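You operate a simulated robot arm through the tools that you are given. There is no shell and no other tool. Be economical: measure what you need, move in short steps, check, and stop when the job is done.

Carry out the task below with a simulated robot arm. There is one attempt and no reset: what you move stays moved.

JOB
Take the green lamp cap and put it on top of the grey lens unit. Then switch the sensor switch on. Then take the silver sample card and leave it on the dark pane. Then shut the lower drawer of the small blue chest. Then put the grey pad on top of the black terminal box. Then put the blue controller on the end of the assembly bench away on the top of the packing bench. Then take the white small sensor and leave it on the silver marking card. Then fetch the orange square block and set it on the deck of the small blue pallet. Then put the orange sensor box on the grey cover plate. The order counts. Set down upright: green lamp cap, blue controller, white small sensor, orange sensor box.

It is judged by the outcome, as a careful person would: the job done as asked, and still so three seconds after it is handed in. It fails if anything else is knocked over, pushed out of place, dropped, spilled or broken. Lids that push on must go on centred and level and be pressed home; caps that screw on are set level and turned clockwise until they are tight.

ROBOT AND FRAMES
A 6-joint arm with a two-finger parallel gripper on a trunk, on a base that drives. Base frame: it is fixed to the floor where the robot stands at the start and does not move with it; the origin is under the middle of the robot, x ahead of it, y to its left, z up; the surface under the hand at the start is at about z = 820. Units: mm, degrees, N and s.
With the tool pointing down near the work surface it reaches from about 380 to 900 mm from the robot's upright axis, wherever it stands. Its first joint turns from -115.0 to 115.0 degrees. Places, roughly: black terminal box (13x8x5 cm) [2700, -1700, 900]; blue controller (8x6x8 cm) [5400, 700, 900]; dark pane (18x13x1 cm) [2100, 500, 800]; deck of the small blue pallet (20x18 cm) [4260, 4760, 860]; green lamp cap (5x5x7 cm) [500, 100, 900]; grey cover plate (16x12x1 cm) [5900, 3600, 900]; grey lens unit (8x6x8 cm) [600, -1700, 900]; grey pad (6x5x4 cm) [2100, -1700, 900]; lower drawer of the small blue chest [2800, 0, 900]; orange sensor box [6000, 3500, 1750]; orange square block (8x8x5 cm) [5400, 1600, 900]; sensor switch [1500, 300, 900]; silver marking card (8x12x3 cm) [5800, 700, 900]; silver sample card (8x12x3 cm) [1600, 500, 800]; top of the packing bench [1400, -1600, 800]; white small sensor (4x5x6 cm) [5700, 500, 900]. Payload 3.43 kg.
The TCP is the grasp point between the finger pads, 34 mm short of the fingertips. In the tool frame z runs along the fingers and y along their closing line. Largest opening 128 mm; finger width 24, thickness 12; the body of the gripper, 48 by 130 mm, starts 96 mm behind the TCP.
Orientation is told as [roll, pitch, yaw] about the base's x, y, z axes, in that order, counted from this pose: with the fingers straight down and closing along the base's y, the tool's x points along the base's -x, its y along +y and its z along -z.

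CONTROLS
- The arm moves only by the tool step_arm. Its argument "plan" is a list of rows, each a list of 7 numbers: the turn, a rotation vector about the tool's x, y, z in degrees, then the shift along the tool's x, y, z in mm, then the finger opening in mm, from 0 to 128. In form: [[ax, ay, az, x, y, z, jaw], ...]. A call has 1 to 12 rows; each row shifts and turns the commanded pose from where the row before left it, along the tool's axes as they then stand. Rows are played at 5 a second. More than 50 mm and 8.6 degrees between two rows, or a gripper value outside its range, and nothing of the call is played. A pose out of reach is approached as far as the arm can. The call stops where the force on the tool passes 40 N (or 10 N more than at its start, if that is more) or the arm is blocked; 0.2 s more then pass. Each finger travels about 108 mm/s and halts on what it meets, pressing with about 44 N; the grip force reading is that of the motor and also rises with nothing between the fingers. The clock runs only during rows and for 0.2 s after the last one: add rows that do not move to give the fingers time. The reply holds the time, the measured pose of the TCP, the force on the tool along the base axes, the opening and the grip force, in the units named above and with some noise, with the torque about the TCP (base axes, N m) and any sound that the robot's microphone picked up, and new pictures: "pictures" is both (left out), scene, wrist or none.
- Cameras (640 x 400 px; columns grow to the right, rows downward): "scene" is now at [51.1, 156.2, 1263.9]; the picture's right is [-0.39, -0.92, 0.00], its down [-0.34, 0.14, -0.93] and it looks along [0.86, -0.36, -0.37] (base axes); focal length 268 px, centre (320, 200). "wrist" rides on the gripper at [76, -11, -160] in the tool frame; the picture's right is [0.15, 0.99, 0.00], its down [-0.88, 0.13, -0.46] and it looks along [-0.45, 0.07, 0.89] (tool axes); focal length 234 px, centre (320, 200). There is no depth. A picture from a camera that has moved, and an enlarged one, comes with that camera's place and axes in the base frame and with its lens. The place of the scene camera against the robot may be out by one fixed shift of up to 12 mm in any direction.
- move_column(by): slides the trunk up (or, below 0, down) by that many mm; the arm and the scene camera ride with it, the base frame stays. It gives what a move gives, with no picture.
- steer(legs): drives the robot by 1 to 6 legs, each [ahead, turn to the left] in mm and degrees, along the robot's own axes; the way and the turn of a leg run together, so that a leg with both is an arc; at most 1500 mm and 180 degrees a leg. The arm and the cameras ride along, it lands a little off, and it stops where it bumps. It gives what a move gives, and a new picture of the scene camera.
- pan_tilt(pan, tilt): turns the head with the scene camera to pan (to the left, within 103 degrees either way) and tilt (down, from -29 to 69), counted from straight ahead of the robot. It gives what a move gives, and a new picture of the scene camera.
- close_up(camera, box): a new picture of the part [left, top, right, bottom] of that camera's present view, enlarged. No time passes.
- job_done(): hands the job in; it is judged then, once.

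Go step by step. Nothing tells you exact positions but the pictures and the camera data: compare them with the known pose of the tool, close in by small moves and look again before you grip or let go. The budget is 483 turns and 360 pictures, counting those below and the enlarged ones. Unless the task says otherwise, let go and move clear before handing in, and close with one line.

The tools are called after ">>>" as name(argument=value, ...) on one line, values as JSON. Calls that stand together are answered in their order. step_arm: Moves the arm, as the interface text tells. Its arguments: {"type":"object","properties":{"plan":{"type":"array"},"pictures":{"type":"string","enum":["both","scene","wrist","none"]}},"required":["plan"]} The other tools are called the same way: move_column (by) slides the trunk up or down; steer (legs) drives the base; pan_tilt (pan, tilt) turns the head that bears the scene camera; close_up (camera, box) takes an enlarged picture of a part of a camera's view; job_done () hands the job in.

At the start:

```text
t: 0.0
position: [478.2, 35.6, 1181.8]
orientation: [0.0, 0.0, -0.1]
force: [0.2, 0.4, 0.6]
wrist_torque: [0.01, -0.01, -0.04]
finger_gap: 127.9
grip_force: 0.0
trunk travel left (down, up): [-500.0, 290.0]
robot x, y, heading: [0.1, 2.7, -0.2]
head pan, tilt: [-22.9, 21.6]
```

scene: 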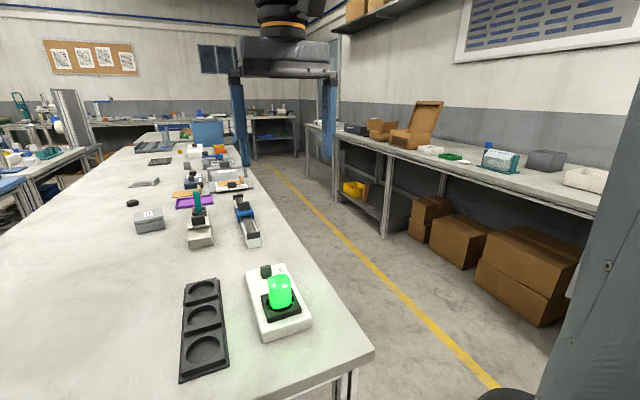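
wrist: 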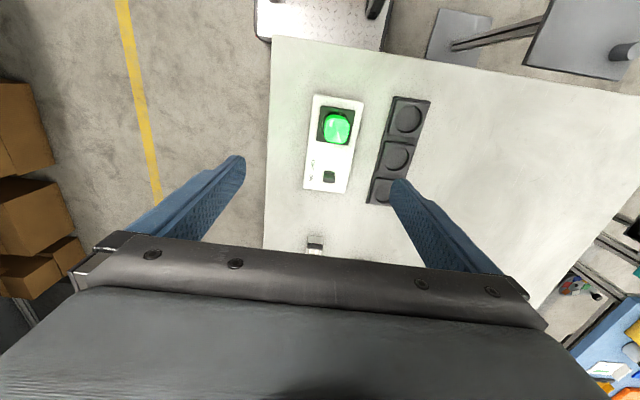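

The green cap stands in a black socket on a white device, near (475, 63). I'll look at it more closely before moving.

>>> close_up(camera="scene", box=[170, 240, 380, 390])

>>> close_up(camera="wrist", box=[270, 70, 430, 220])

>>> close_up(camera="scene", box=[100, 100, 300, 250])

```text
2.67 times, centred on (275, 315) of scene
camera zoom: at [51.1, 156.2, 1263.9], right [-0.39, -0.92, 0.0], down [-0.34, 0.14, -0.93], along [0.86, -0.36, -0.37], focal length 714 px, centre (440, -107)
```

zoom: 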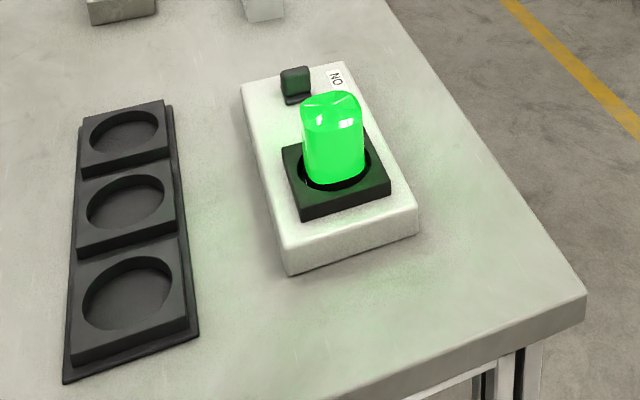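

```text
2.67 times, centred on (350, 145) of wrist
camera zoom: at [403.1, 24.7, 1340.9], right [-0.15, 0.99, 0.0], down [0.88, 0.13, 0.46], along [0.45, 0.07, -0.89], focal length 624 px, centre (240, 347)
```

zoom: 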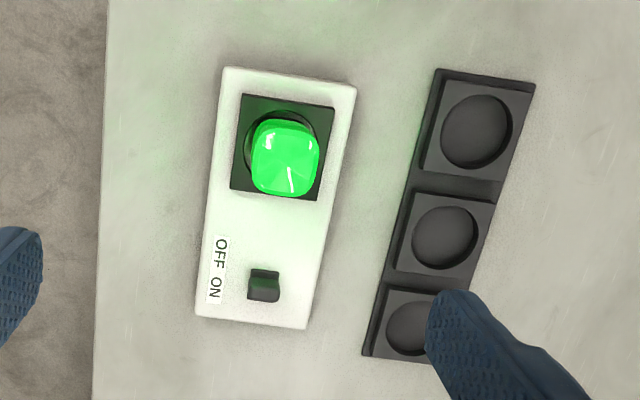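

```text
2.67 times, centred on (200, 175) of scene
camera zoom: at [51.1, 156.2, 1263.9], right [-0.39, -0.92, 0.0], down [-0.34, 0.14, -0.93], along [0.86, -0.36, -0.37], focal length 714 px, centre (640, 267)
```

zoom: 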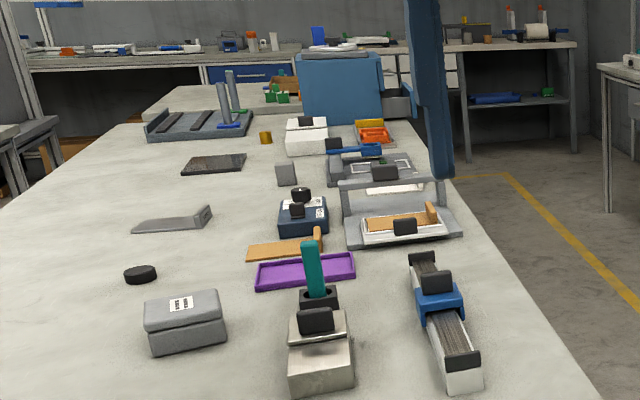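

>>> step_arm(plan=[[0, 0, 0, 2, 15, 40, 128], [0, 0, 0, 2, 15, 40, 128], [0, 0, 0, 0, 0, 45, 128], [0, 0, 0, 0, 0, 45, 128], [0, 0, 0, 0, 0, 0, 128]])

```text
t: 1.2
position: [476.1, 64.5, 1007.3]
orientation: [-0.1, 0.0, 0.0]
force: [-0.7, 0.5, 0.2]
wrist_torque: [-0.03, 0.01, 0.0]
finger_gap: 128.1
grip_force: 0.1
trunk travel left (down, up): [-500.0, 290.0]
robot x, y, heading: [-5.1, -0.9, 0.1]
head pan, tilt: [-22.9, 21.6]
camera scene: at [51.0, 156.2, 1263.9], right [-0.39, -0.92, 0.0], down [-0.34, 0.14, -0.93], along [0.86, -0.36, -0.37], focal length 268 px, centre (320, 200)
camera wrist: at [398.7, 53.6, 1167.8], right [-0.15, 0.99, 0.0], down [0.88, 0.13, 0.46], along [0.45, 0.07, -0.89], focal length 234 px, centre (320, 200)
```

scene: 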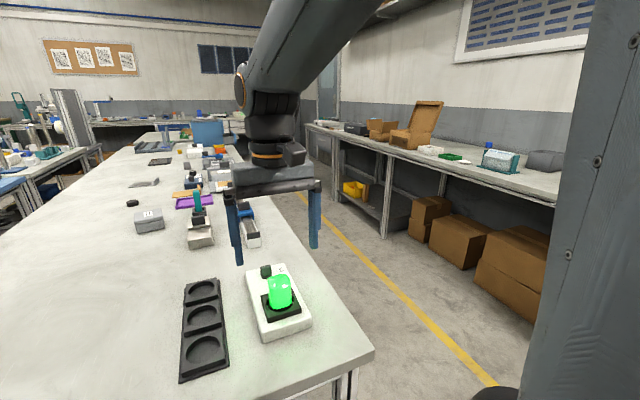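
wrist: 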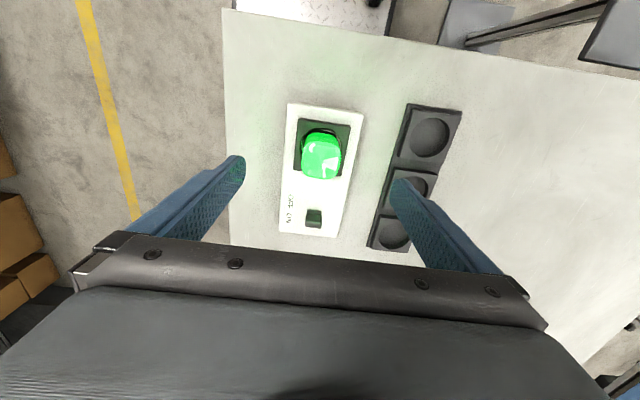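

>>> step_arm(plan=[[0, 0, 0, 3, 2, 40, 128], [0, 0, 0, 0, 0, 35, 128], [0, 0, 0, 0, 0, 24, 128], [0, 0, 0, 0, 0, 0, 128]])

```text
t: 2.2
position: [472.2, 66.3, 914.5]
orientation: [0.0, 0.0, 0.0]
force: [0.2, 0.0, -0.2]
wrist_torque: [0.01, 0.0, 0.0]
finger_gap: 128.1
grip_force: 0.0
trunk travel left (down, up): [-500.0, 290.0]
robot x, y, heading: [-1.3, -2.5, -0.0]
head pan, tilt: [-22.9, 21.6]
camera scene: at [51.1, 156.2, 1263.9], right [-0.39, -0.92, 0.0], down [-0.34, 0.14, -0.93], along [0.86, -0.36, -0.37], focal length 268 px, centre (320, 200)
camera wrist: at [395.6, 55.4, 1074.5], right [-0.15, 0.99, 0.0], down [0.88, 0.13, 0.46], along [0.45, 0.07, -0.89], focal length 234 px, centre (320, 200)
```

scene: 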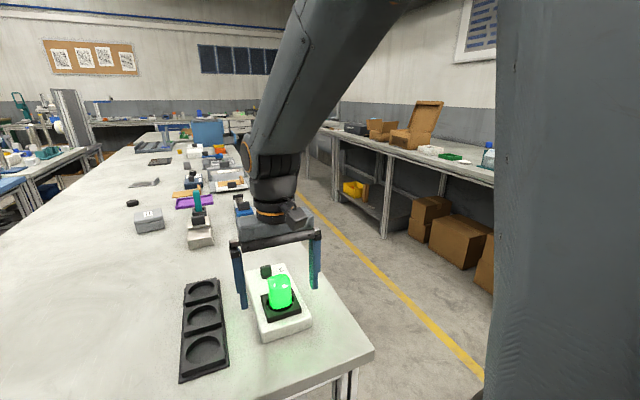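
wrist: 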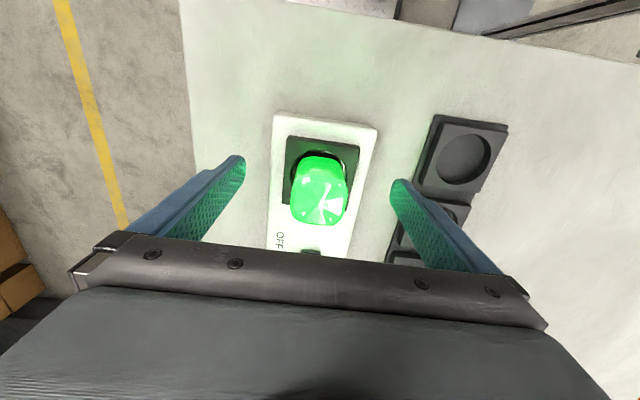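

>>> step_arm(plan=[[0, 0, 0, 0, 0, 5, 128], [0, 0, 0, 0, 0, 0, 50], [0, 0, 0, 0, 0, 0, 40], [0, 0, 0, 0, 0, 0, 40], [0, 0, 0, 0, 0, 0, 40]])

```text
t: 3.4
position: [471.3, 66.1, 910.3]
orientation: [0.0, 0.0, 0.0]
force: [0.2, -1.6, 2.6]
wrist_torque: [-0.06, -0.02, -0.04]
finger_gap: 47.5
grip_force: 44.2
trunk travel left (down, up): [-500.0, 290.0]
robot x, y, heading: [4.1, 0.8, 0.1]
head pan, tilt: [-22.9, 21.6]
camera scene: at [51.1, 156.2, 1263.9], right [-0.39, -0.92, 0.0], down [-0.34, 0.14, -0.93], along [0.86, -0.36, -0.37], focal length 268 px, centre (320, 200)
camera wrist: at [395.8, 55.7, 1069.3], right [-0.15, 0.99, 0.0], down [0.88, 0.13, 0.46], along [0.45, 0.07, -0.89], focal length 234 px, centre (320, 200)
```

scene: 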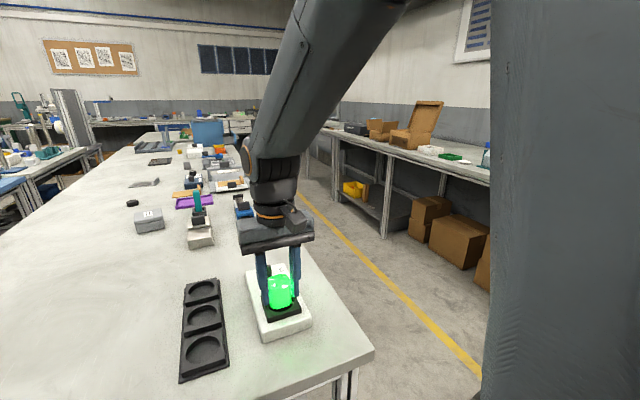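
wrist: 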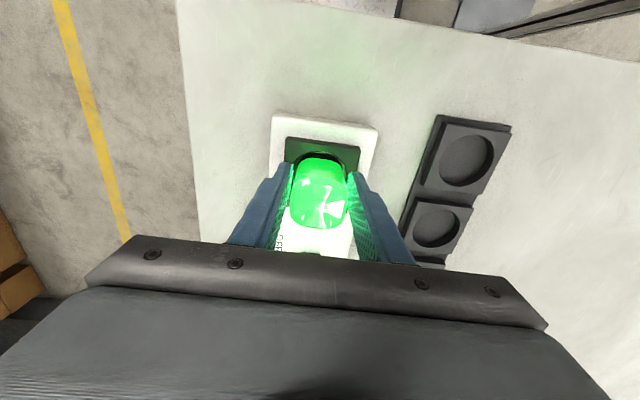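

>>> step_arm(plan=[[0, 0, 0, 0, 0, -10, 40], [0, 0, 0, 0, 0, -15, 40], [0, 0, 0, 0, 0, -30, 40], [0, 0, 0, 0, 0, -40, 40]])

```text
t: 4.4
position: [469.4, 65.7, 1001.1]
orientation: [0.0, 0.0, 0.1]
force: [0.3, -0.1, -0.1]
wrist_torque: [-0.02, 0.01, 0.01]
finger_gap: 47.6
grip_force: 43.8
trunk travel left (down, up): [-500.0, 290.0]
robot x, y, heading: [1.0, -4.6, 0.1]
head pan, tilt: [-22.9, 21.6]
camera scene: at [51.4, 156.3, 1263.8], right [-0.39, -0.92, 0.0], down [-0.34, 0.14, -0.93], along [0.86, -0.36, -0.37], focal length 268 px, centre (320, 200)
camera wrist: at [394.0, 55.1, 1160.8], right [-0.15, 0.99, 0.0], down [0.88, 0.13, 0.46], along [0.45, 0.07, -0.89], focal length 234 px, centre (320, 200)
```

scene: 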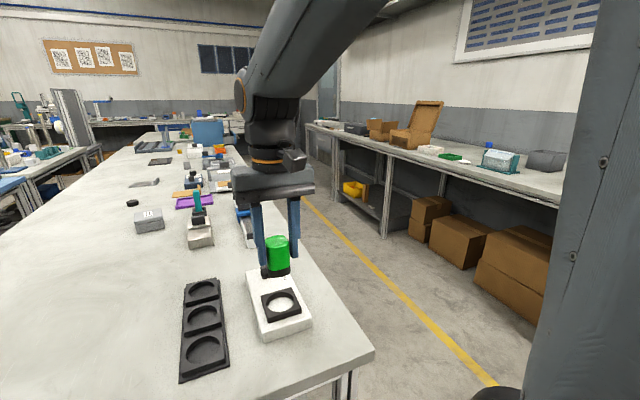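
wrist: 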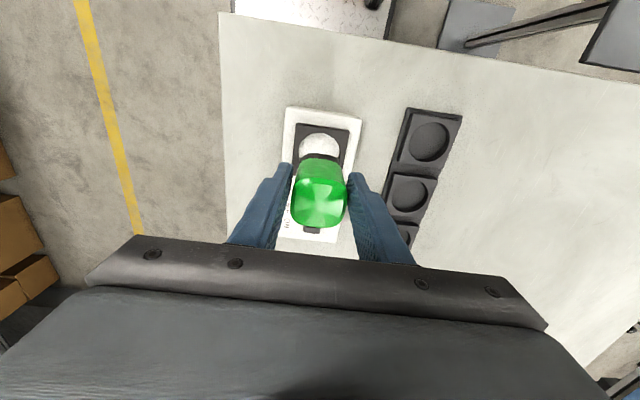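

>>> pan_tilt(pan=-75, tilt=30)

>>> close_up(camera="wrist", box=[240, 100, 400, 250])

```text
t: 5.6
position: [468.6, 66.2, 1000.8]
orientation: [-0.1, 0.0, 0.0]
force: [-0.2, -0.1, 0.0]
wrist_torque: [0.06, 0.03, 0.0]
finger_gap: 47.2
grip_force: 43.8
trunk travel left (down, up): [-500.0, 290.0]
robot x, y, heading: [1.6, -3.3, -0.1]
head pan, tilt: [-75.0, 30.0]
camera scene: at [-11.0, 105.0, 1250.4], right [-0.97, -0.26, 0.0], down [-0.13, 0.48, -0.87], along [0.22, -0.84, -0.5], focal length 268 px, centre (320, 200)
```

scene: 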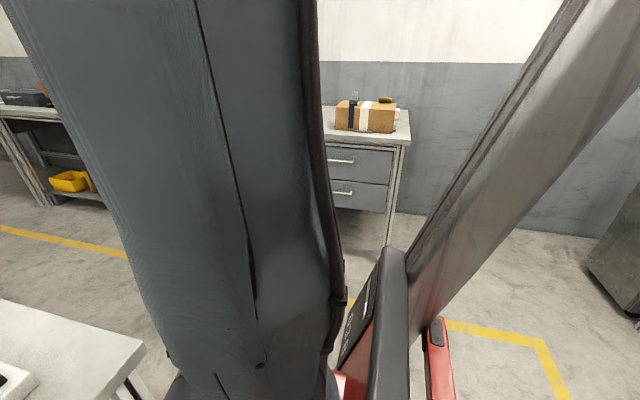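

```text
2.67 times, centred on (320, 175) of wrist
camera zoom: at [393.8, 55.1, 1160.5], right [-0.15, 0.99, 0.0], down [0.88, 0.13, 0.46], along [0.45, 0.07, -0.89], focal length 624 px, centre (320, 267)
```

zoom: 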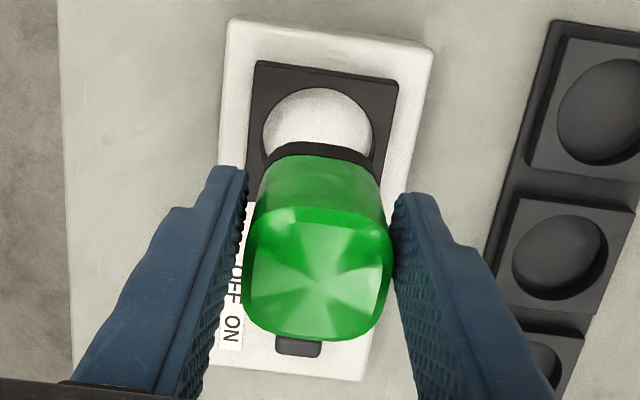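

>>> step_arm(plan=[[0, 0, 0, 0, 0, -45, 40], [0, 0, 0, 0, 0, -45, 40], [0, 0, 0, 0, 0, -45, 40], [0, 0, 0, 0, 0, -45, 40]], pictures="none")

>>> steer(legs=[[0, -90], [500, 0], [0, 53], [750, 0], [0, -53]])

>>> pan_tilt(pan=-15, tilt=25)

```text
t: 6.6
position: [470.9, 66.8, 1184.1]
orientation: [0.0, 0.0, 0.0]
force: [-0.9, 0.0, -0.3]
wrist_torque: [0.02, 0.03, 0.01]
finger_gap: 47.7
grip_force: 43.8
trunk travel left (down, up): [-500.0, 290.0]
robot x, y, heading: [-2.6, 0.2, 0.2]
head pan, tilt: [-75.0, 30.0]
```

```text
t: 9.5
position: [285.8, -320.5, 1183.1]
orientation: [0.0, 0.1, -56.9]
force: [0.4, 1.0, -0.9]
wrist_torque: [-0.03, 0.01, -0.02]
finger_gap: 47.3
grip_force: 43.9
trunk travel left (down, up): [-500.0, 290.0]
robot x, y, heading: [-32.4, 36.4, -47.8]
head pan, tilt: [-75.0, 30.0]
stopped in leg 1: the robot was blocked; the commanded pose is now the measured one
camera scene: at [37.8, 110.0, 1250.4], right [-0.84, 0.54, 0.0], down [0.27, 0.42, -0.87], along [-0.47, -0.73, -0.5], focal length 268 px, centre (320, 200)
```

scene: 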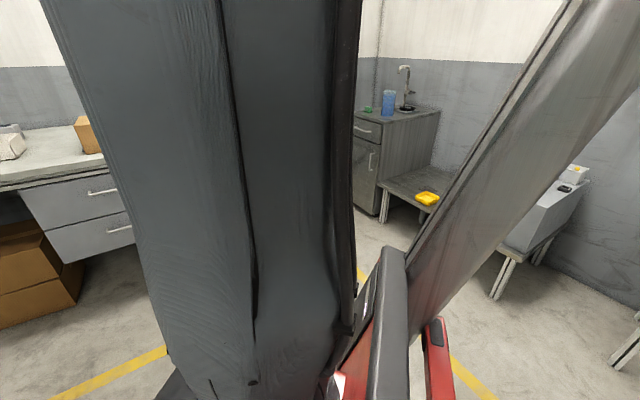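

```text
t: 10.8
position: [286.9, -318.8, 1181.7]
orientation: [0.0, 0.0, -56.8]
force: [0.3, 0.3, -0.6]
wrist_torque: [0.04, 0.01, -0.02]
finger_gap: 47.4
grip_force: 43.7
trunk travel left (down, up): [-500.0, 290.0]
robot x, y, heading: [-35.5, 32.5, -47.9]
head pan, tilt: [-15.0, 25.0]
camera scene: at [129.0, 104.4, 1258.4], right [-0.89, -0.46, 0.0], down [-0.19, 0.38, -0.91], along [0.42, -0.81, -0.42], focal length 268 px, centre (320, 200)
```

scene: 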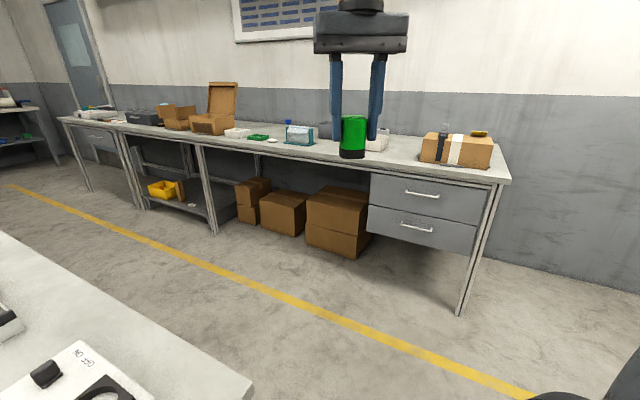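

>>> steer(legs=[[0, 48], [-300, 0], [0, -90]])

```text
t: 18.9
position: [-338.8, -446.3, 1182.4]
orientation: [0.1, 0.0, -99.9]
force: [-0.1, 0.1, -1.7]
wrist_torque: [0.03, 0.0, 0.01]
finger_gap: 47.4
grip_force: 43.9
trunk travel left (down, up): [-500.0, 290.0]
robot x, y, heading: [-330.8, 25.6, -90.8]
head pan, tilt: [-15.0, 25.0]
camera scene: at [-162.0, -31.8, 1258.4], right [-0.96, 0.27, 0.0], down [0.12, 0.41, -0.91], along [-0.25, -0.87, -0.42], focal length 268 px, centre (320, 200)
```

scene: 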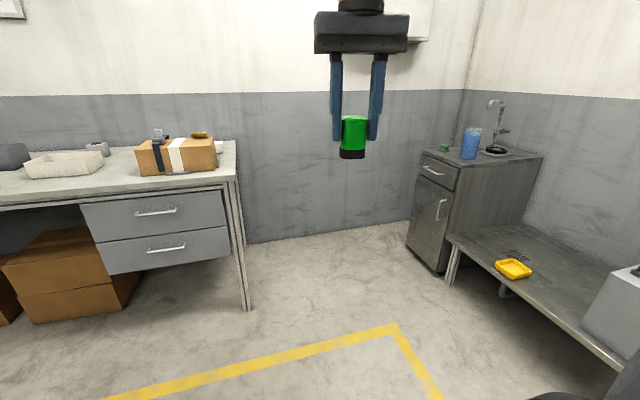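

>>> steer(legs=[[545, 0], [0, 69], [1010, 0], [0, -68]])

```text
t: 33.0
position: [627.1, -1387.5, 1183.2]
orientation: [-0.1, -0.1, -98.9]
force: [0.4, 0.3, -1.3]
wrist_torque: [0.05, -0.01, 0.01]
finger_gap: 47.7
grip_force: 44.1
trunk travel left (down, up): [-500.0, 290.0]
robot x, y, heading: [623.7, -912.7, -89.9]
head pan, tilt: [-15.0, 25.0]
camera scene: at [795.7, -968.9, 1258.4], right [-0.97, 0.26, 0.0], down [0.11, 0.41, -0.91], along [-0.23, -0.88, -0.42], focal length 268 px, centre (320, 200)
```

scene: 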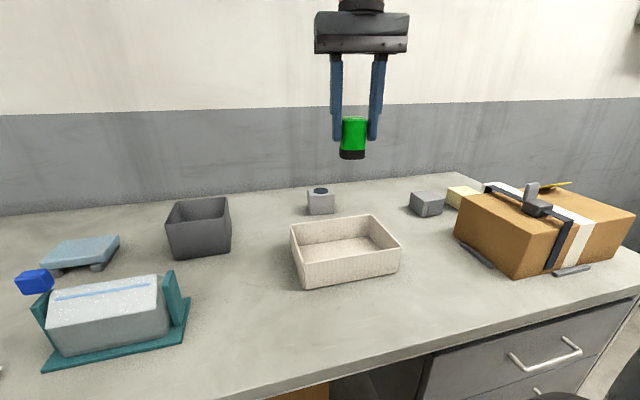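

>>> close_up(camera="scene", box=[280, 100, 480, 225])

>>> close_up(camera="wrist", box=[0, 0, 640, 400])

```text
3.20 times, centred on (380, 162) of scene
camera zoom: at [795.7, -968.9, 1258.4], right [-0.97, 0.26, 0.0], down [0.11, 0.41, -0.91], along [-0.23, -0.88, -0.42], focal length 857 px, centre (128, 320)
```

zoom: 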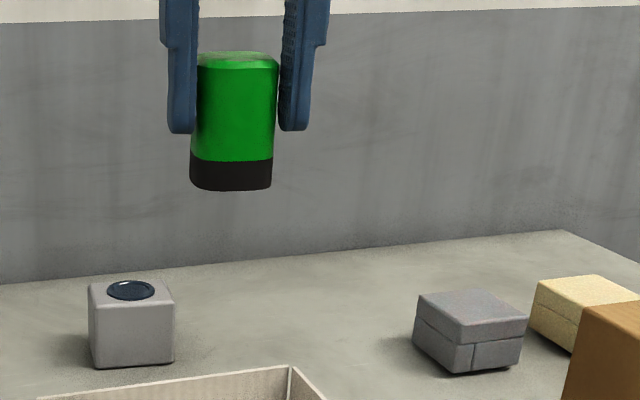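

```text
1.00 times, centred on (320, 200) of wrist (not enlarged: the box is as wide or as high as the picture)
camera zoom: at [627.3, -1310.0, 1342.1], right [1.0, -0.01, 0.0], down [-0.01, -0.89, 0.46], along [0.0, -0.46, -0.89], focal length 234 px, centre (320, 200)
```

zoom: 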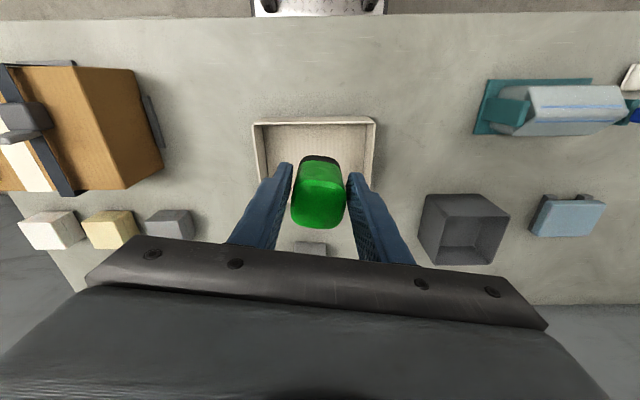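

>>> step_arm(plan=[[0, 0, -8.5, 0, 0, 0, 40], [0, 0, 0, -45, 22, 0, 40], [0, 0, 0, -45, 22, 0, 40], [0, 0, 0, -45, 22, 0, 40], [0, 0, 0, -45, 22, 0, 40], [0, 0, 0, -45, 22, 0, 40], [0, 0, 0, -45, 22, 0, 40], [0, 0, 0, 0, 0, 0, 40]])

```text
t: 34.8
position: [760.9, -1655.9, 1181.5]
orientation: [0.0, 0.0, -90.5]
force: [-0.7, -1.3, -0.7]
wrist_torque: [0.03, -0.02, 0.01]
finger_gap: 47.4
grip_force: 44.1
trunk travel left (down, up): [-500.0, 290.0]
robot x, y, heading: [627.1, -911.1, -90.1]
head pan, tilt: [-15.0, 25.0]
camera scene: at [795.7, -969.0, 1258.3], right [-0.97, 0.26, 0.0], down [0.11, 0.41, -0.91], along [-0.23, -0.88, -0.42], focal length 268 px, centre (320, 200)
camera wrist: at [749.8, -1580.0, 1341.9], right [0.99, 0.14, 0.0], down [0.12, -0.88, 0.45], along [0.06, -0.45, -0.89], focal length 234 px, centre (320, 200)
```

scene: 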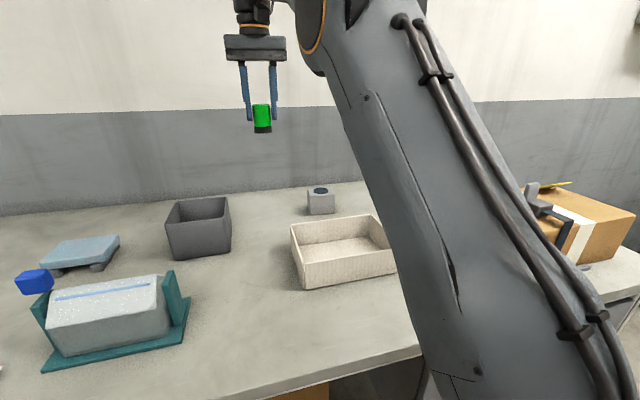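
wrist: 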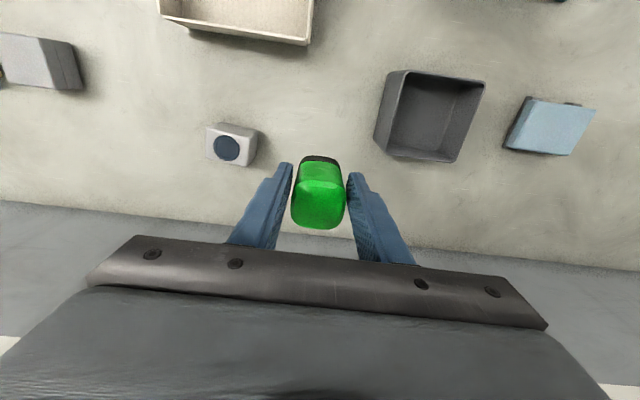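

>>> close_up(camera="wrist", box=[180, 100, 300, 175])

>>> close_up(camera="scene", box=[280, 165, 360, 225])

```text
5.33 times, centred on (240, 138) of wrist
camera zoom: at [749.8, -1580.0, 1341.9], right [0.99, 0.14, 0.0], down [0.12, -0.88, 0.45], along [0.06, -0.45, -0.89], focal length 1249 px, centre (747, 533)
```

zoom: 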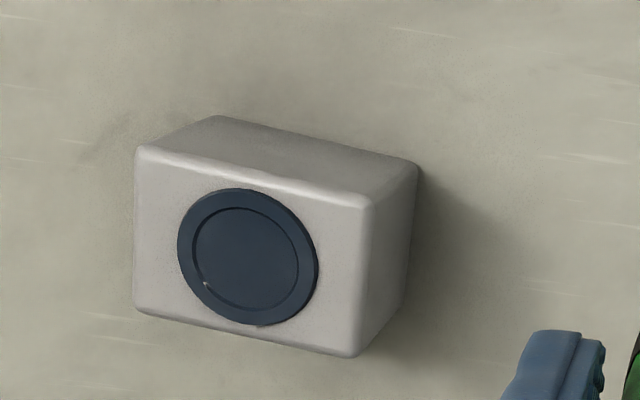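

```text
6.67 times, centred on (320, 195) of scene
camera zoom: at [795.7, -969.0, 1258.3], right [-0.97, 0.26, 0.0], down [0.11, 0.41, -0.91], along [-0.23, -0.88, -0.42], focal length 1785 px, centre (320, 233)
```

zoom: 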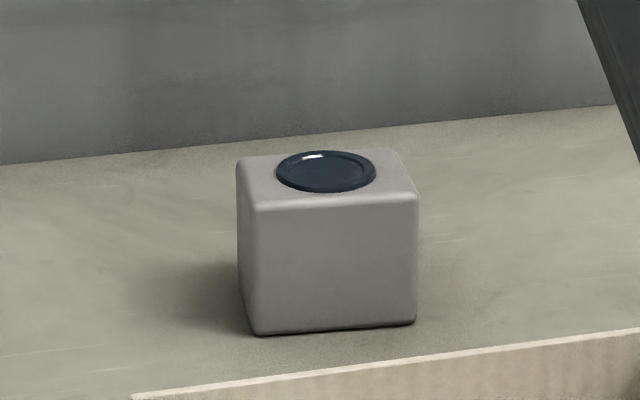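

>>> step_arm(plan=[[0, 0, 0, -13, -40, 10, 40], [0, 0, 0, -13, -40, 20, 40], [0, 0, 0, -13, -40, 30, 40], [0, 0, 0, -12, -39, 30, 40], [0, 0, 0, 0, 0, 0, 40]])

```text
refused: row 3 steps farther than a row can; nothing moved
```

>>> step_arm(plan=[[0, 0, 0, -13, -40, 10, 40], [0, 0, 0, -13, -40, 10, 40], [0, 0, 0, -13, -40, 15, 40], [0, 0, 0, -12, -39, 15, 40], [0, 0, 0, 0, 0, 40, 40], [0, 0, 0, 0, 0, 0, 40]])

```text
t: 36.1
position: [598.1, -1707.6, 1093.3]
orientation: [-0.1, -0.1, -90.4]
force: [0.0, -0.7, -0.8]
wrist_torque: [0.02, 0.03, -0.01]
finger_gap: 47.8
grip_force: 43.7
trunk travel left (down, up): [-500.0, 290.0]
robot x, y, heading: [626.0, -909.4, -89.8]
head pan, tilt: [-15.0, 25.0]
camera scene: at [795.7, -969.0, 1258.4], right [-0.97, 0.26, 0.0], down [0.11, 0.41, -0.91], along [-0.23, -0.88, -0.42], focal length 268 px, centre (320, 200)
camera wrist: at [588.3, -1632.2, 1253.1], right [0.99, 0.14, 0.0], down [0.12, -0.88, 0.46], along [0.06, -0.45, -0.89], focal length 234 px, centre (320, 200)
```

scene: 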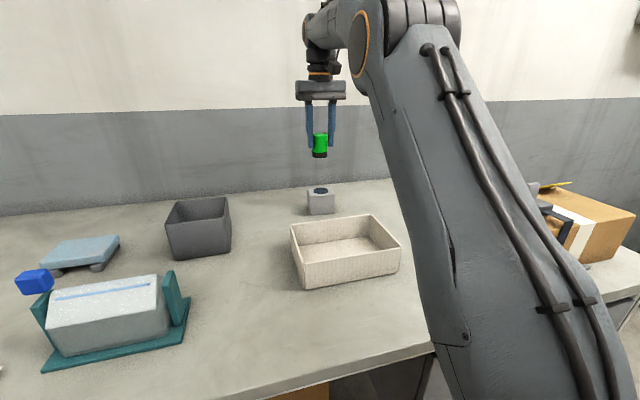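
wrist: 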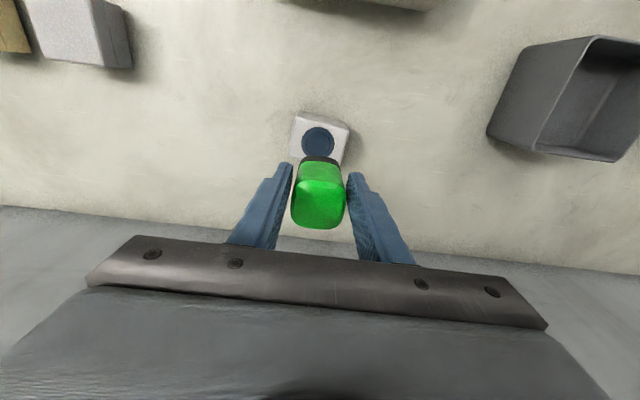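

>>> step_arm(plan=[[0, 0, 0, 1, 0, 40, 40], [0, 0, 0, 0, 0, 35, 40], [0, 0, 0, 0, 0, 0, 40]])

>>> close_up(camera="wrist", box=[240, 100, 400, 200])

>>> close_up(camera="scene", box=[280, 150, 360, 220])

```text
t: 37.0
position: [597.6, -1708.5, 1017.2]
orientation: [0.1, 0.0, -90.4]
force: [1.2, -0.1, -0.2]
wrist_torque: [0.02, 0.01, 0.02]
finger_gap: 47.6
grip_force: 44.2
trunk travel left (down, up): [-500.0, 290.0]
robot x, y, heading: [622.0, -911.8, -89.9]
head pan, tilt: [-15.0, 25.0]
camera scene: at [795.7, -969.0, 1258.4], right [-0.97, 0.26, 0.0], down [0.11, 0.41, -0.91], along [-0.23, -0.88, -0.42], focal length 268 px, centre (320, 200)
camera wrist: at [586.9, -1631.4, 1176.2], right [0.99, 0.14, 0.0], down [0.12, -0.88, 0.46], along [0.06, -0.45, -0.89], focal length 234 px, centre (320, 200)
```

scene: 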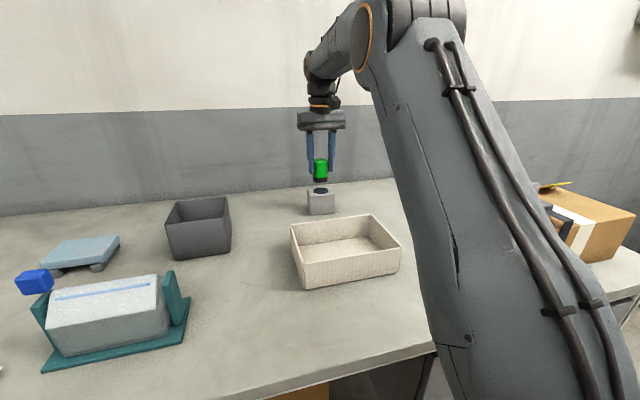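
wrist: 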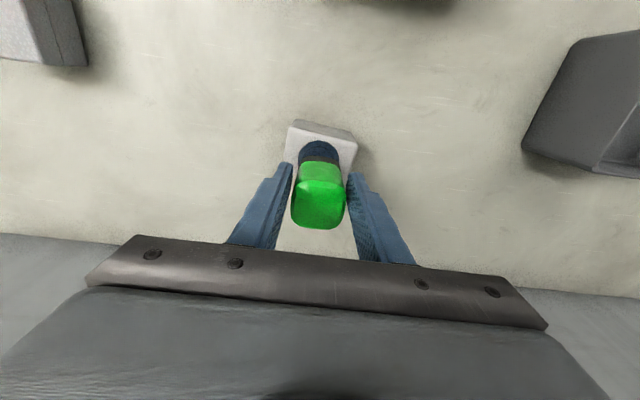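

```text
4.00 times, centred on (320, 150) of wrist
camera zoom: at [586.9, -1631.4, 1176.2], right [0.99, 0.14, 0.0], down [0.12, -0.88, 0.46], along [0.06, -0.45, -0.89], focal length 937 px, centre (320, 400)
```

zoom: 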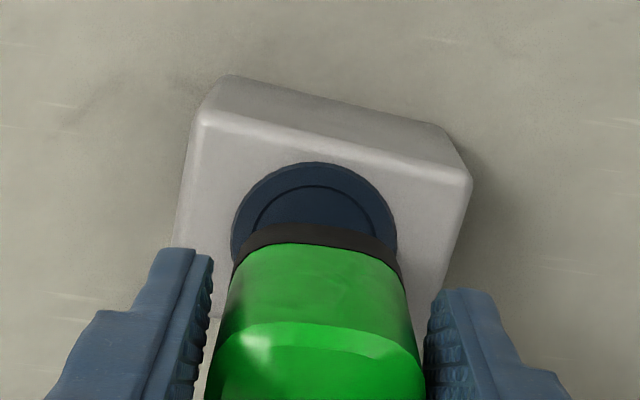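

```text
5.71 times, centred on (320, 185) of scene
camera zoom: at [795.7, -969.0, 1258.4], right [-0.97, 0.26, 0.0], down [0.11, 0.41, -0.91], along [-0.23, -0.88, -0.42], focal length 1530 px, centre (320, 286)
```

zoom: 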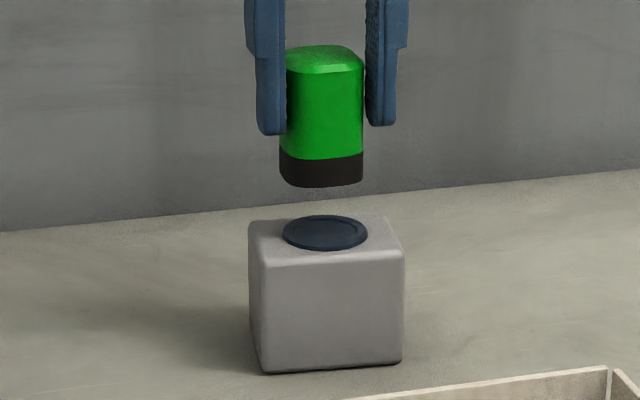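

>>> step_arm(plan=[[0, 0, 0, 3, -2, 14, 40], [0, 0, 0, 0, 0, 0, 40], [0, 0, 0, 0, 0, 0, 40]], pictures="none")

>>> close_up(camera="scene", box=[280, 150, 360, 220])

>>> close_up(camera="wrist", box=[240, 100, 400, 200])

```text
t: 37.8
position: [597.4, -1703.3, 1003.1]
orientation: [0.0, 0.0, -90.4]
force: [-0.6, -0.3, -1.5]
wrist_torque: [0.02, 0.01, 0.01]
finger_gap: 47.3
grip_force: 43.7
trunk travel left (down, up): [-500.0, 290.0]
robot x, y, heading: [625.7, -908.4, -90.1]
head pan, tilt: [-15.0, 25.0]
```

```text
5.71 times, centred on (320, 185) of scene
camera zoom: at [795.7, -969.0, 1258.4], right [-0.97, 0.26, 0.0], down [0.11, 0.41, -0.91], along [-0.23, -0.88, -0.42], focal length 1530 px, centre (320, 286)
```

zoom: 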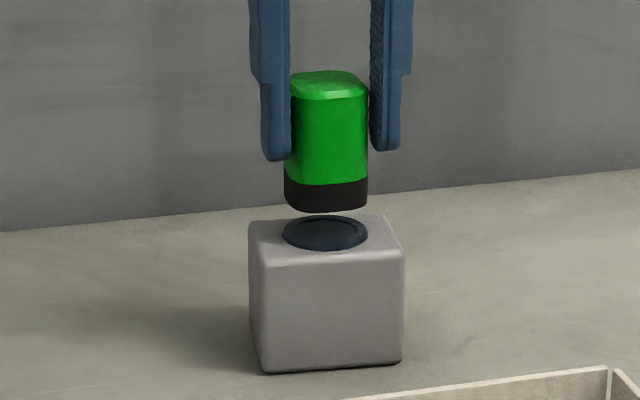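

```text
4.00 times, centred on (320, 150) of wrist
camera zoom: at [585.4, -1627.7, 1163.3], right [0.99, 0.14, 0.0], down [0.12, -0.88, 0.46], along [0.06, -0.45, -0.89], focal length 937 px, centre (320, 400)
```

zoom: 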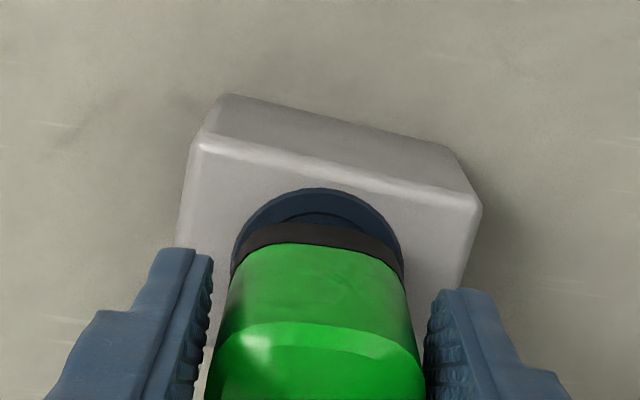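

>>> step_arm(plan=[[0, 0, 0, 0, 0, 12, 40], [0, 0, 0, 0, 0, 3, 40], [0, 0, 0, 0, 0, 0, 40], [0, 0, 0, 0, 0, 0, 40]], pictures="none")

>>> close_up(camera="scene", box=[280, 150, 360, 220])

>>> close_up(camera="wrist", box=[240, 100, 400, 200])

```text
t: 38.8
position: [596.2, -1703.3, 988.6]
orientation: [0.0, 0.1, -90.4]
force: [0.5, -0.8, -1.3]
wrist_torque: [0.0, -0.02, 0.02]
finger_gap: 47.4
grip_force: 43.9
trunk travel left (down, up): [-500.0, 290.0]
robot x, y, heading: [626.6, -908.9, -90.1]
head pan, tilt: [-15.0, 25.0]
```

```text
5.71 times, centred on (320, 185) of scene
camera zoom: at [795.7, -969.0, 1258.4], right [-0.97, 0.26, 0.0], down [0.11, 0.41, -0.91], along [-0.23, -0.88, -0.42], focal length 1530 px, centre (320, 286)
```

zoom: 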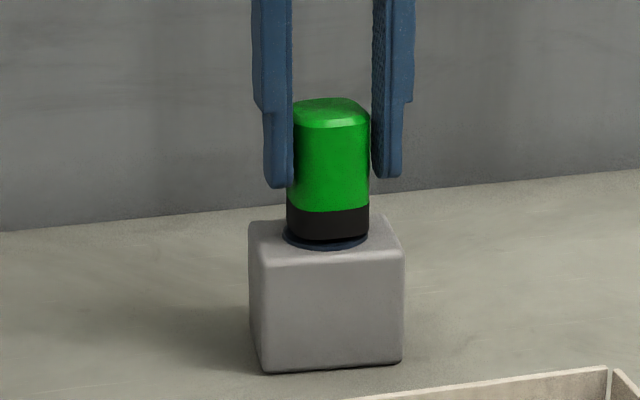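

```text
4.00 times, centred on (320, 150) of wrist
camera zoom: at [584.3, -1627.3, 1148.0], right [0.99, 0.14, 0.0], down [0.12, -0.88, 0.46], along [0.06, -0.45, -0.89], focal length 937 px, centre (320, 400)
```

zoom: 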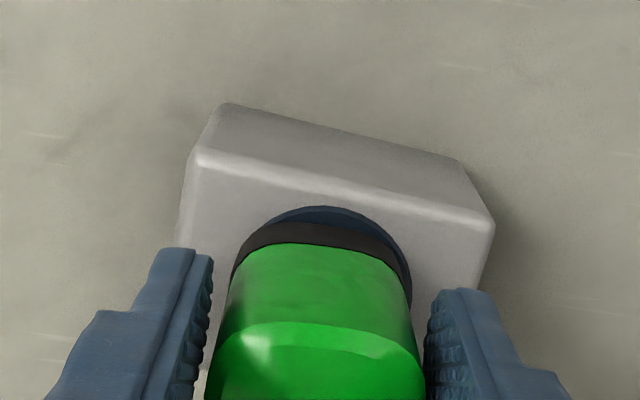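

>>> step_arm(plan=[[0, 0, 0, 0, 1.5, 2, 40], [0, 0, 0, 0, 0, 2, 40], [0, 0, 0, 0, 0, 1, 40], [0, 0, 0, 0, 0, 0, 40]], pictures="none")

>>> close_up(camera="scene", box=[280, 150, 360, 220])

```text
t: 39.8
position: [596.7, -1704.8, 983.6]
orientation: [0.0, 0.0, -90.4]
force: [-0.3, -0.2, -0.4]
wrist_torque: [0.01, 0.0, 0.01]
finger_gap: 47.3
grip_force: 44.0
trunk travel left (down, up): [-500.0, 290.0]
robot x, y, heading: [628.1, -915.8, -89.8]
head pan, tilt: [-15.0, 25.0]
```

```text
5.71 times, centred on (320, 185) of scene
camera zoom: at [795.7, -969.0, 1258.4], right [-0.97, 0.26, 0.0], down [0.11, 0.41, -0.91], along [-0.23, -0.88, -0.42], focal length 1530 px, centre (320, 286)
```

zoom: 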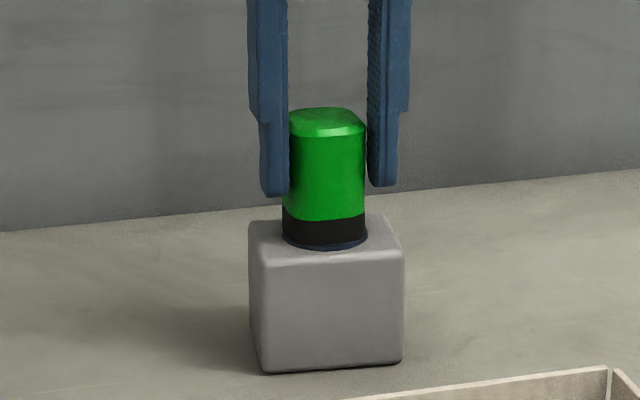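

Nearly seated and well centred; I'll lower in 1 mm steps until contact.

>>> step_arm(plan=[[0, 0, 0, 0, 0, 1, 40], [0, 0, 0, 0, 0, 1, 40], [0, 0, 0, 0, 0, 0, 40]], pictures="none")

>>> step_arm(plan=[[0, 0, 0, 0, 0, 1, 40], [0, 0, 0, 0, 0, 1, 40], [0, 0, 0, 0, 0, 0, 40]], pictures="none")

>>> close_up(camera="scene", box=[280, 150, 360, 220])

```text
t: 40.5
position: [597.8, -1703.8, 983.2]
orientation: [0.0, -0.2, -90.5]
force: [-1.8, -2.5, 10.7]
wrist_torque: [-0.1, 0.1, -0.04]
finger_gap: 47.4
grip_force: 43.8
trunk travel left (down, up): [-500.0, 290.0]
robot x, y, heading: [623.8, -912.4, -90.0]
head pan, tilt: [-15.0, 25.0]
```

```text
t: 41.4
position: [597.6, -1704.4, 981.0]
orientation: [-0.1, -0.1, -90.5]
force: [-1.7, -3.4, 22.4]
wrist_torque: [-0.34, 0.21, -0.01]
finger_gap: 47.4
grip_force: 43.9
trunk travel left (down, up): [-500.0, 290.0]
robot x, y, heading: [626.7, -911.9, -90.1]
head pan, tilt: [-15.0, 25.0]
```

```text
5.71 times, centred on (320, 185) of scene
camera zoom: at [795.6, -968.2, 1258.5], right [-0.97, 0.26, 0.0], down [0.11, 0.41, -0.91], along [-0.23, -0.88, -0.42], focal length 1530 px, centre (320, 286)
```

zoom: 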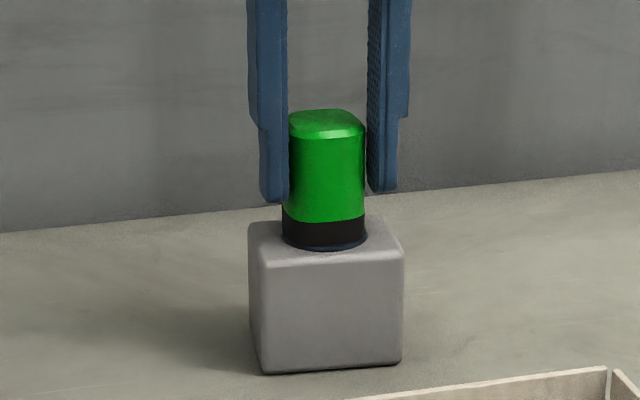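

>>> step_arm(plan=[[0, 0, 0, 0, 0, -2.5, 40], [0, 0, 0, 0, 0, 0, 80], [0, 0, 0, 0, 0, 0, 110], [0, 0, 0, 0, 0, 0, 128], [0, 0, 0, 0, 0, -30, 128], [0, 0, 0, 0, 0, -40, 128], [0, 0, 0, 0, 0, -45, 128], [0, 0, 0, 0, 0, -45, 128]], pictures="wrist")

>>> close_up(camera="scene", box=[280, 150, 360, 220])

```text
t: 43.1
position: [596.0, -1702.4, 1140.8]
orientation: [0.1, 0.2, -90.4]
force: [-0.1, 0.0, 0.1]
wrist_torque: [0.03, -0.05, 0.01]
finger_gap: 128.0
grip_force: 0.0
trunk travel left (down, up): [-500.0, 290.0]
robot x, y, heading: [625.2, -910.1, -89.9]
head pan, tilt: [-15.0, 25.0]
camera wrist: at [585.8, -1626.7, 1300.8], right [0.99, 0.14, 0.0], down [0.12, -0.88, 0.45], along [0.06, -0.45, -0.89], focal length 234 px, centre (320, 200)
```

wrist: 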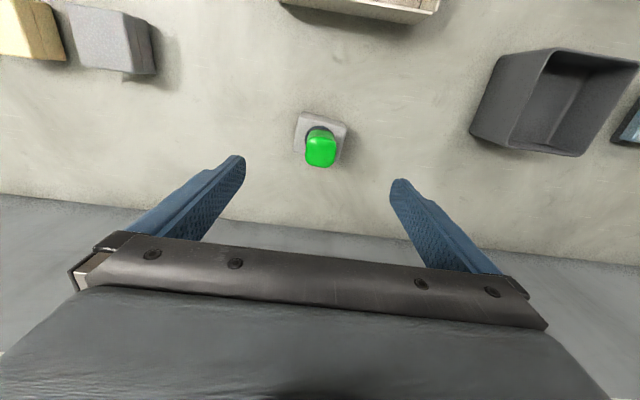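

```text
5.71 times, centred on (320, 185) of scene
camera zoom: at [795.7, -969.1, 1258.3], right [-0.97, 0.26, 0.0], down [0.11, 0.41, -0.91], along [-0.23, -0.88, -0.42], focal length 1530 px, centre (320, 286)
```

zoom: 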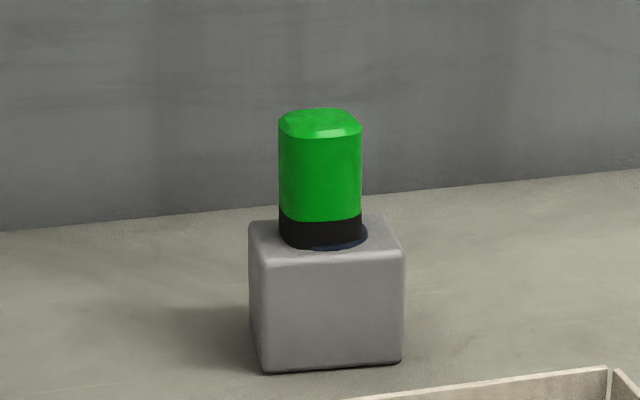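

>>> step_arm(plan=[[0, 0, 0, 45, 0, -10, 128], [0, 0, 0, 45, 0, -10, 128], [0, 0, 0, 45, 0, -10, 128], [0, 0, 0, 45, 0, -10, 128], [0, 0, 0, 45, 0, 0, 128], [0, 0, 0, 45, 0, 0, 128], [0, 0, 0, 45, 0, 0, 128]], pictures="none")

>>> steer(legs=[[-240, 0], [0, 90], [875, 0], [0, 90], [200, 0]])

```text
t: 44.8
position: [596.3, -1387.7, 1183.4]
orientation: [-0.1, 0.1, -90.4]
force: [-0.1, -1.5, -0.1]
wrist_torque: [0.06, 0.0, -0.04]
finger_gap: 128.2
grip_force: 0.0
trunk travel left (down, up): [-500.0, 290.0]
robot x, y, heading: [626.8, -907.6, -89.7]
head pan, tilt: [-15.0, 25.0]
```

```text
t: 59.7
position: [1460.8, 54.8, 1181.3]
orientation: [0.0, 0.0, 93.6]
force: [-0.4, -0.5, -0.1]
wrist_torque: [0.0, -0.02, -0.02]
finger_gap: 128.1
grip_force: 0.1
trunk travel left (down, up): [-500.0, 290.0]
robot x, y, heading: [1465.8, -423.2, 94.0]
head pan, tilt: [-15.0, 25.0]
camera scene: at [1288.8, -382.6, 1258.4], right [0.98, -0.19, 0.0], down [-0.08, -0.42, -0.91], along [0.17, 0.89, -0.42], focal length 268 px, centre (320, 200)
```

scene: 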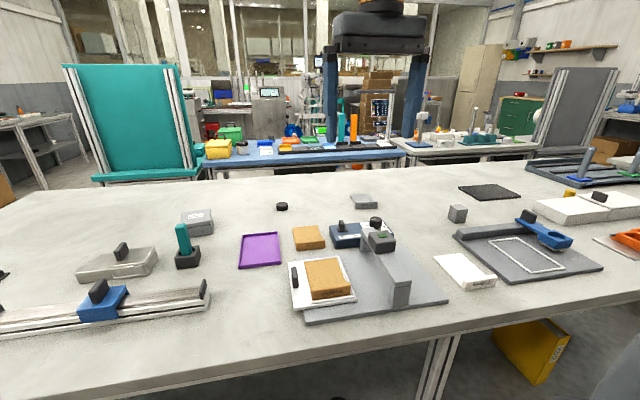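

>>> close_up(camera="scene", box=[270, 190, 460, 330])

>>> close_up(camera="scene", box=[410, 170, 640, 300])

>>> close_up(camera="wrist", box=[0, 0, 640, 400])

```text
2.86 times, centred on (365, 260) of scene
camera zoom: at [1288.8, -382.6, 1258.4], right [0.98, -0.19, 0.0], down [-0.08, -0.42, -0.91], along [0.17, 0.89, -0.42], focal length 765 px, centre (191, 29)
```

zoom: 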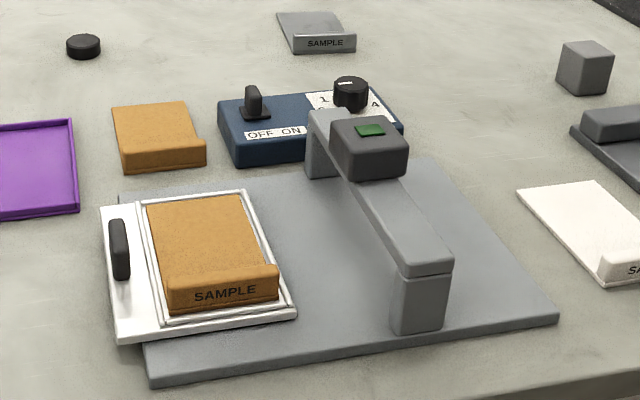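

```text
2.78 times, centred on (525, 235) of scene
camera zoom: at [1288.8, -382.6, 1258.4], right [0.98, -0.19, 0.0], down [-0.08, -0.42, -0.91], along [0.17, 0.89, -0.42], focal length 745 px, centre (-250, 103)
```

zoom: 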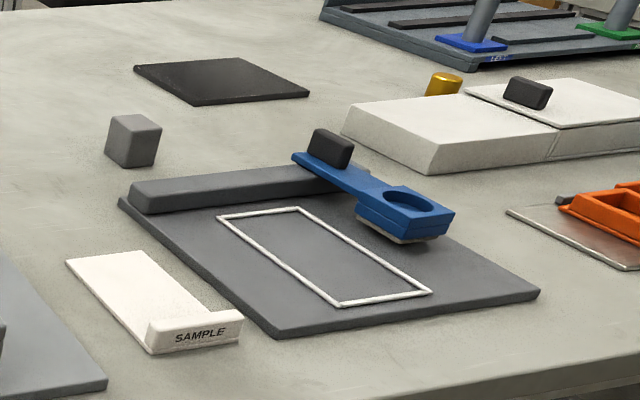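

```text
1.00 times, centred on (320, 200) of wrist (not enlarged: the box is as wide or as high as the picture)
camera zoom: at [1476.4, -20.0, 1341.5], right [-0.98, -0.21, 0.0], down [-0.19, 0.87, 0.46], along [-0.09, 0.45, -0.89], focal length 234 px, centre (320, 200)
```

zoom: 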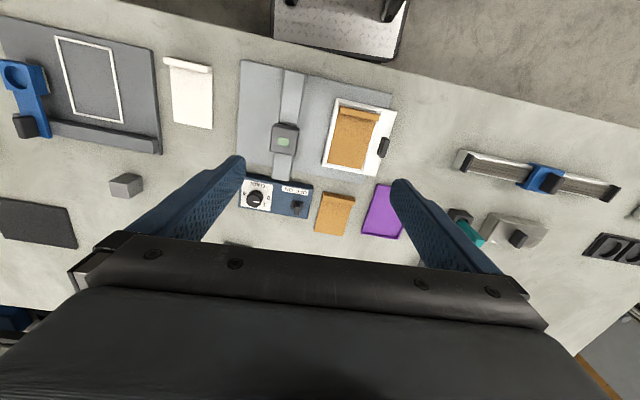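

>>> close_up(camera="scene", box=[325, 210, 405, 250])

>>> close_up(camera="wrist", box=[235, 165, 325, 225])

```text
8.00 times, centred on (365, 230) of scene
camera zoom: at [1288.8, -382.6, 1258.4], right [0.98, -0.19, 0.0], down [-0.08, -0.42, -0.91], along [0.17, 0.89, -0.42], focal length 2142 px, centre (-40, -40)
```

zoom: 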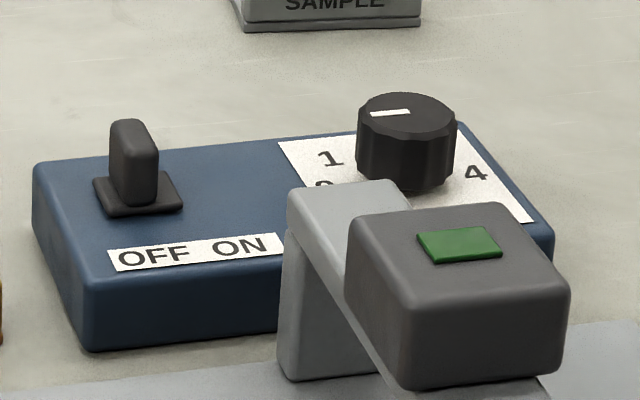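

```text
6.67 times, centred on (280, 195) of wrist
camera zoom: at [1476.4, -20.0, 1341.5], right [-0.98, -0.21, 0.0], down [-0.19, 0.87, 0.46], along [-0.09, 0.45, -0.89], focal length 1561 px, centre (587, 233)
```

zoom: 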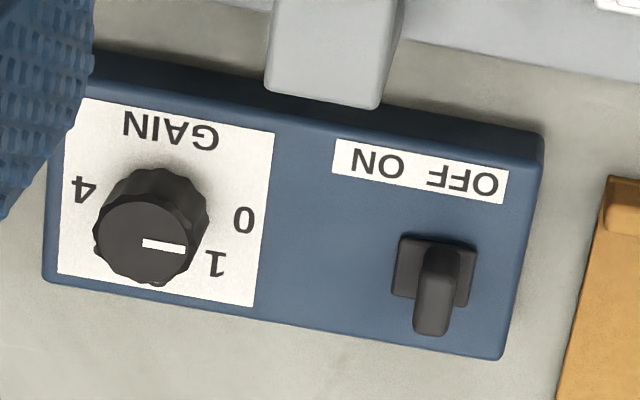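

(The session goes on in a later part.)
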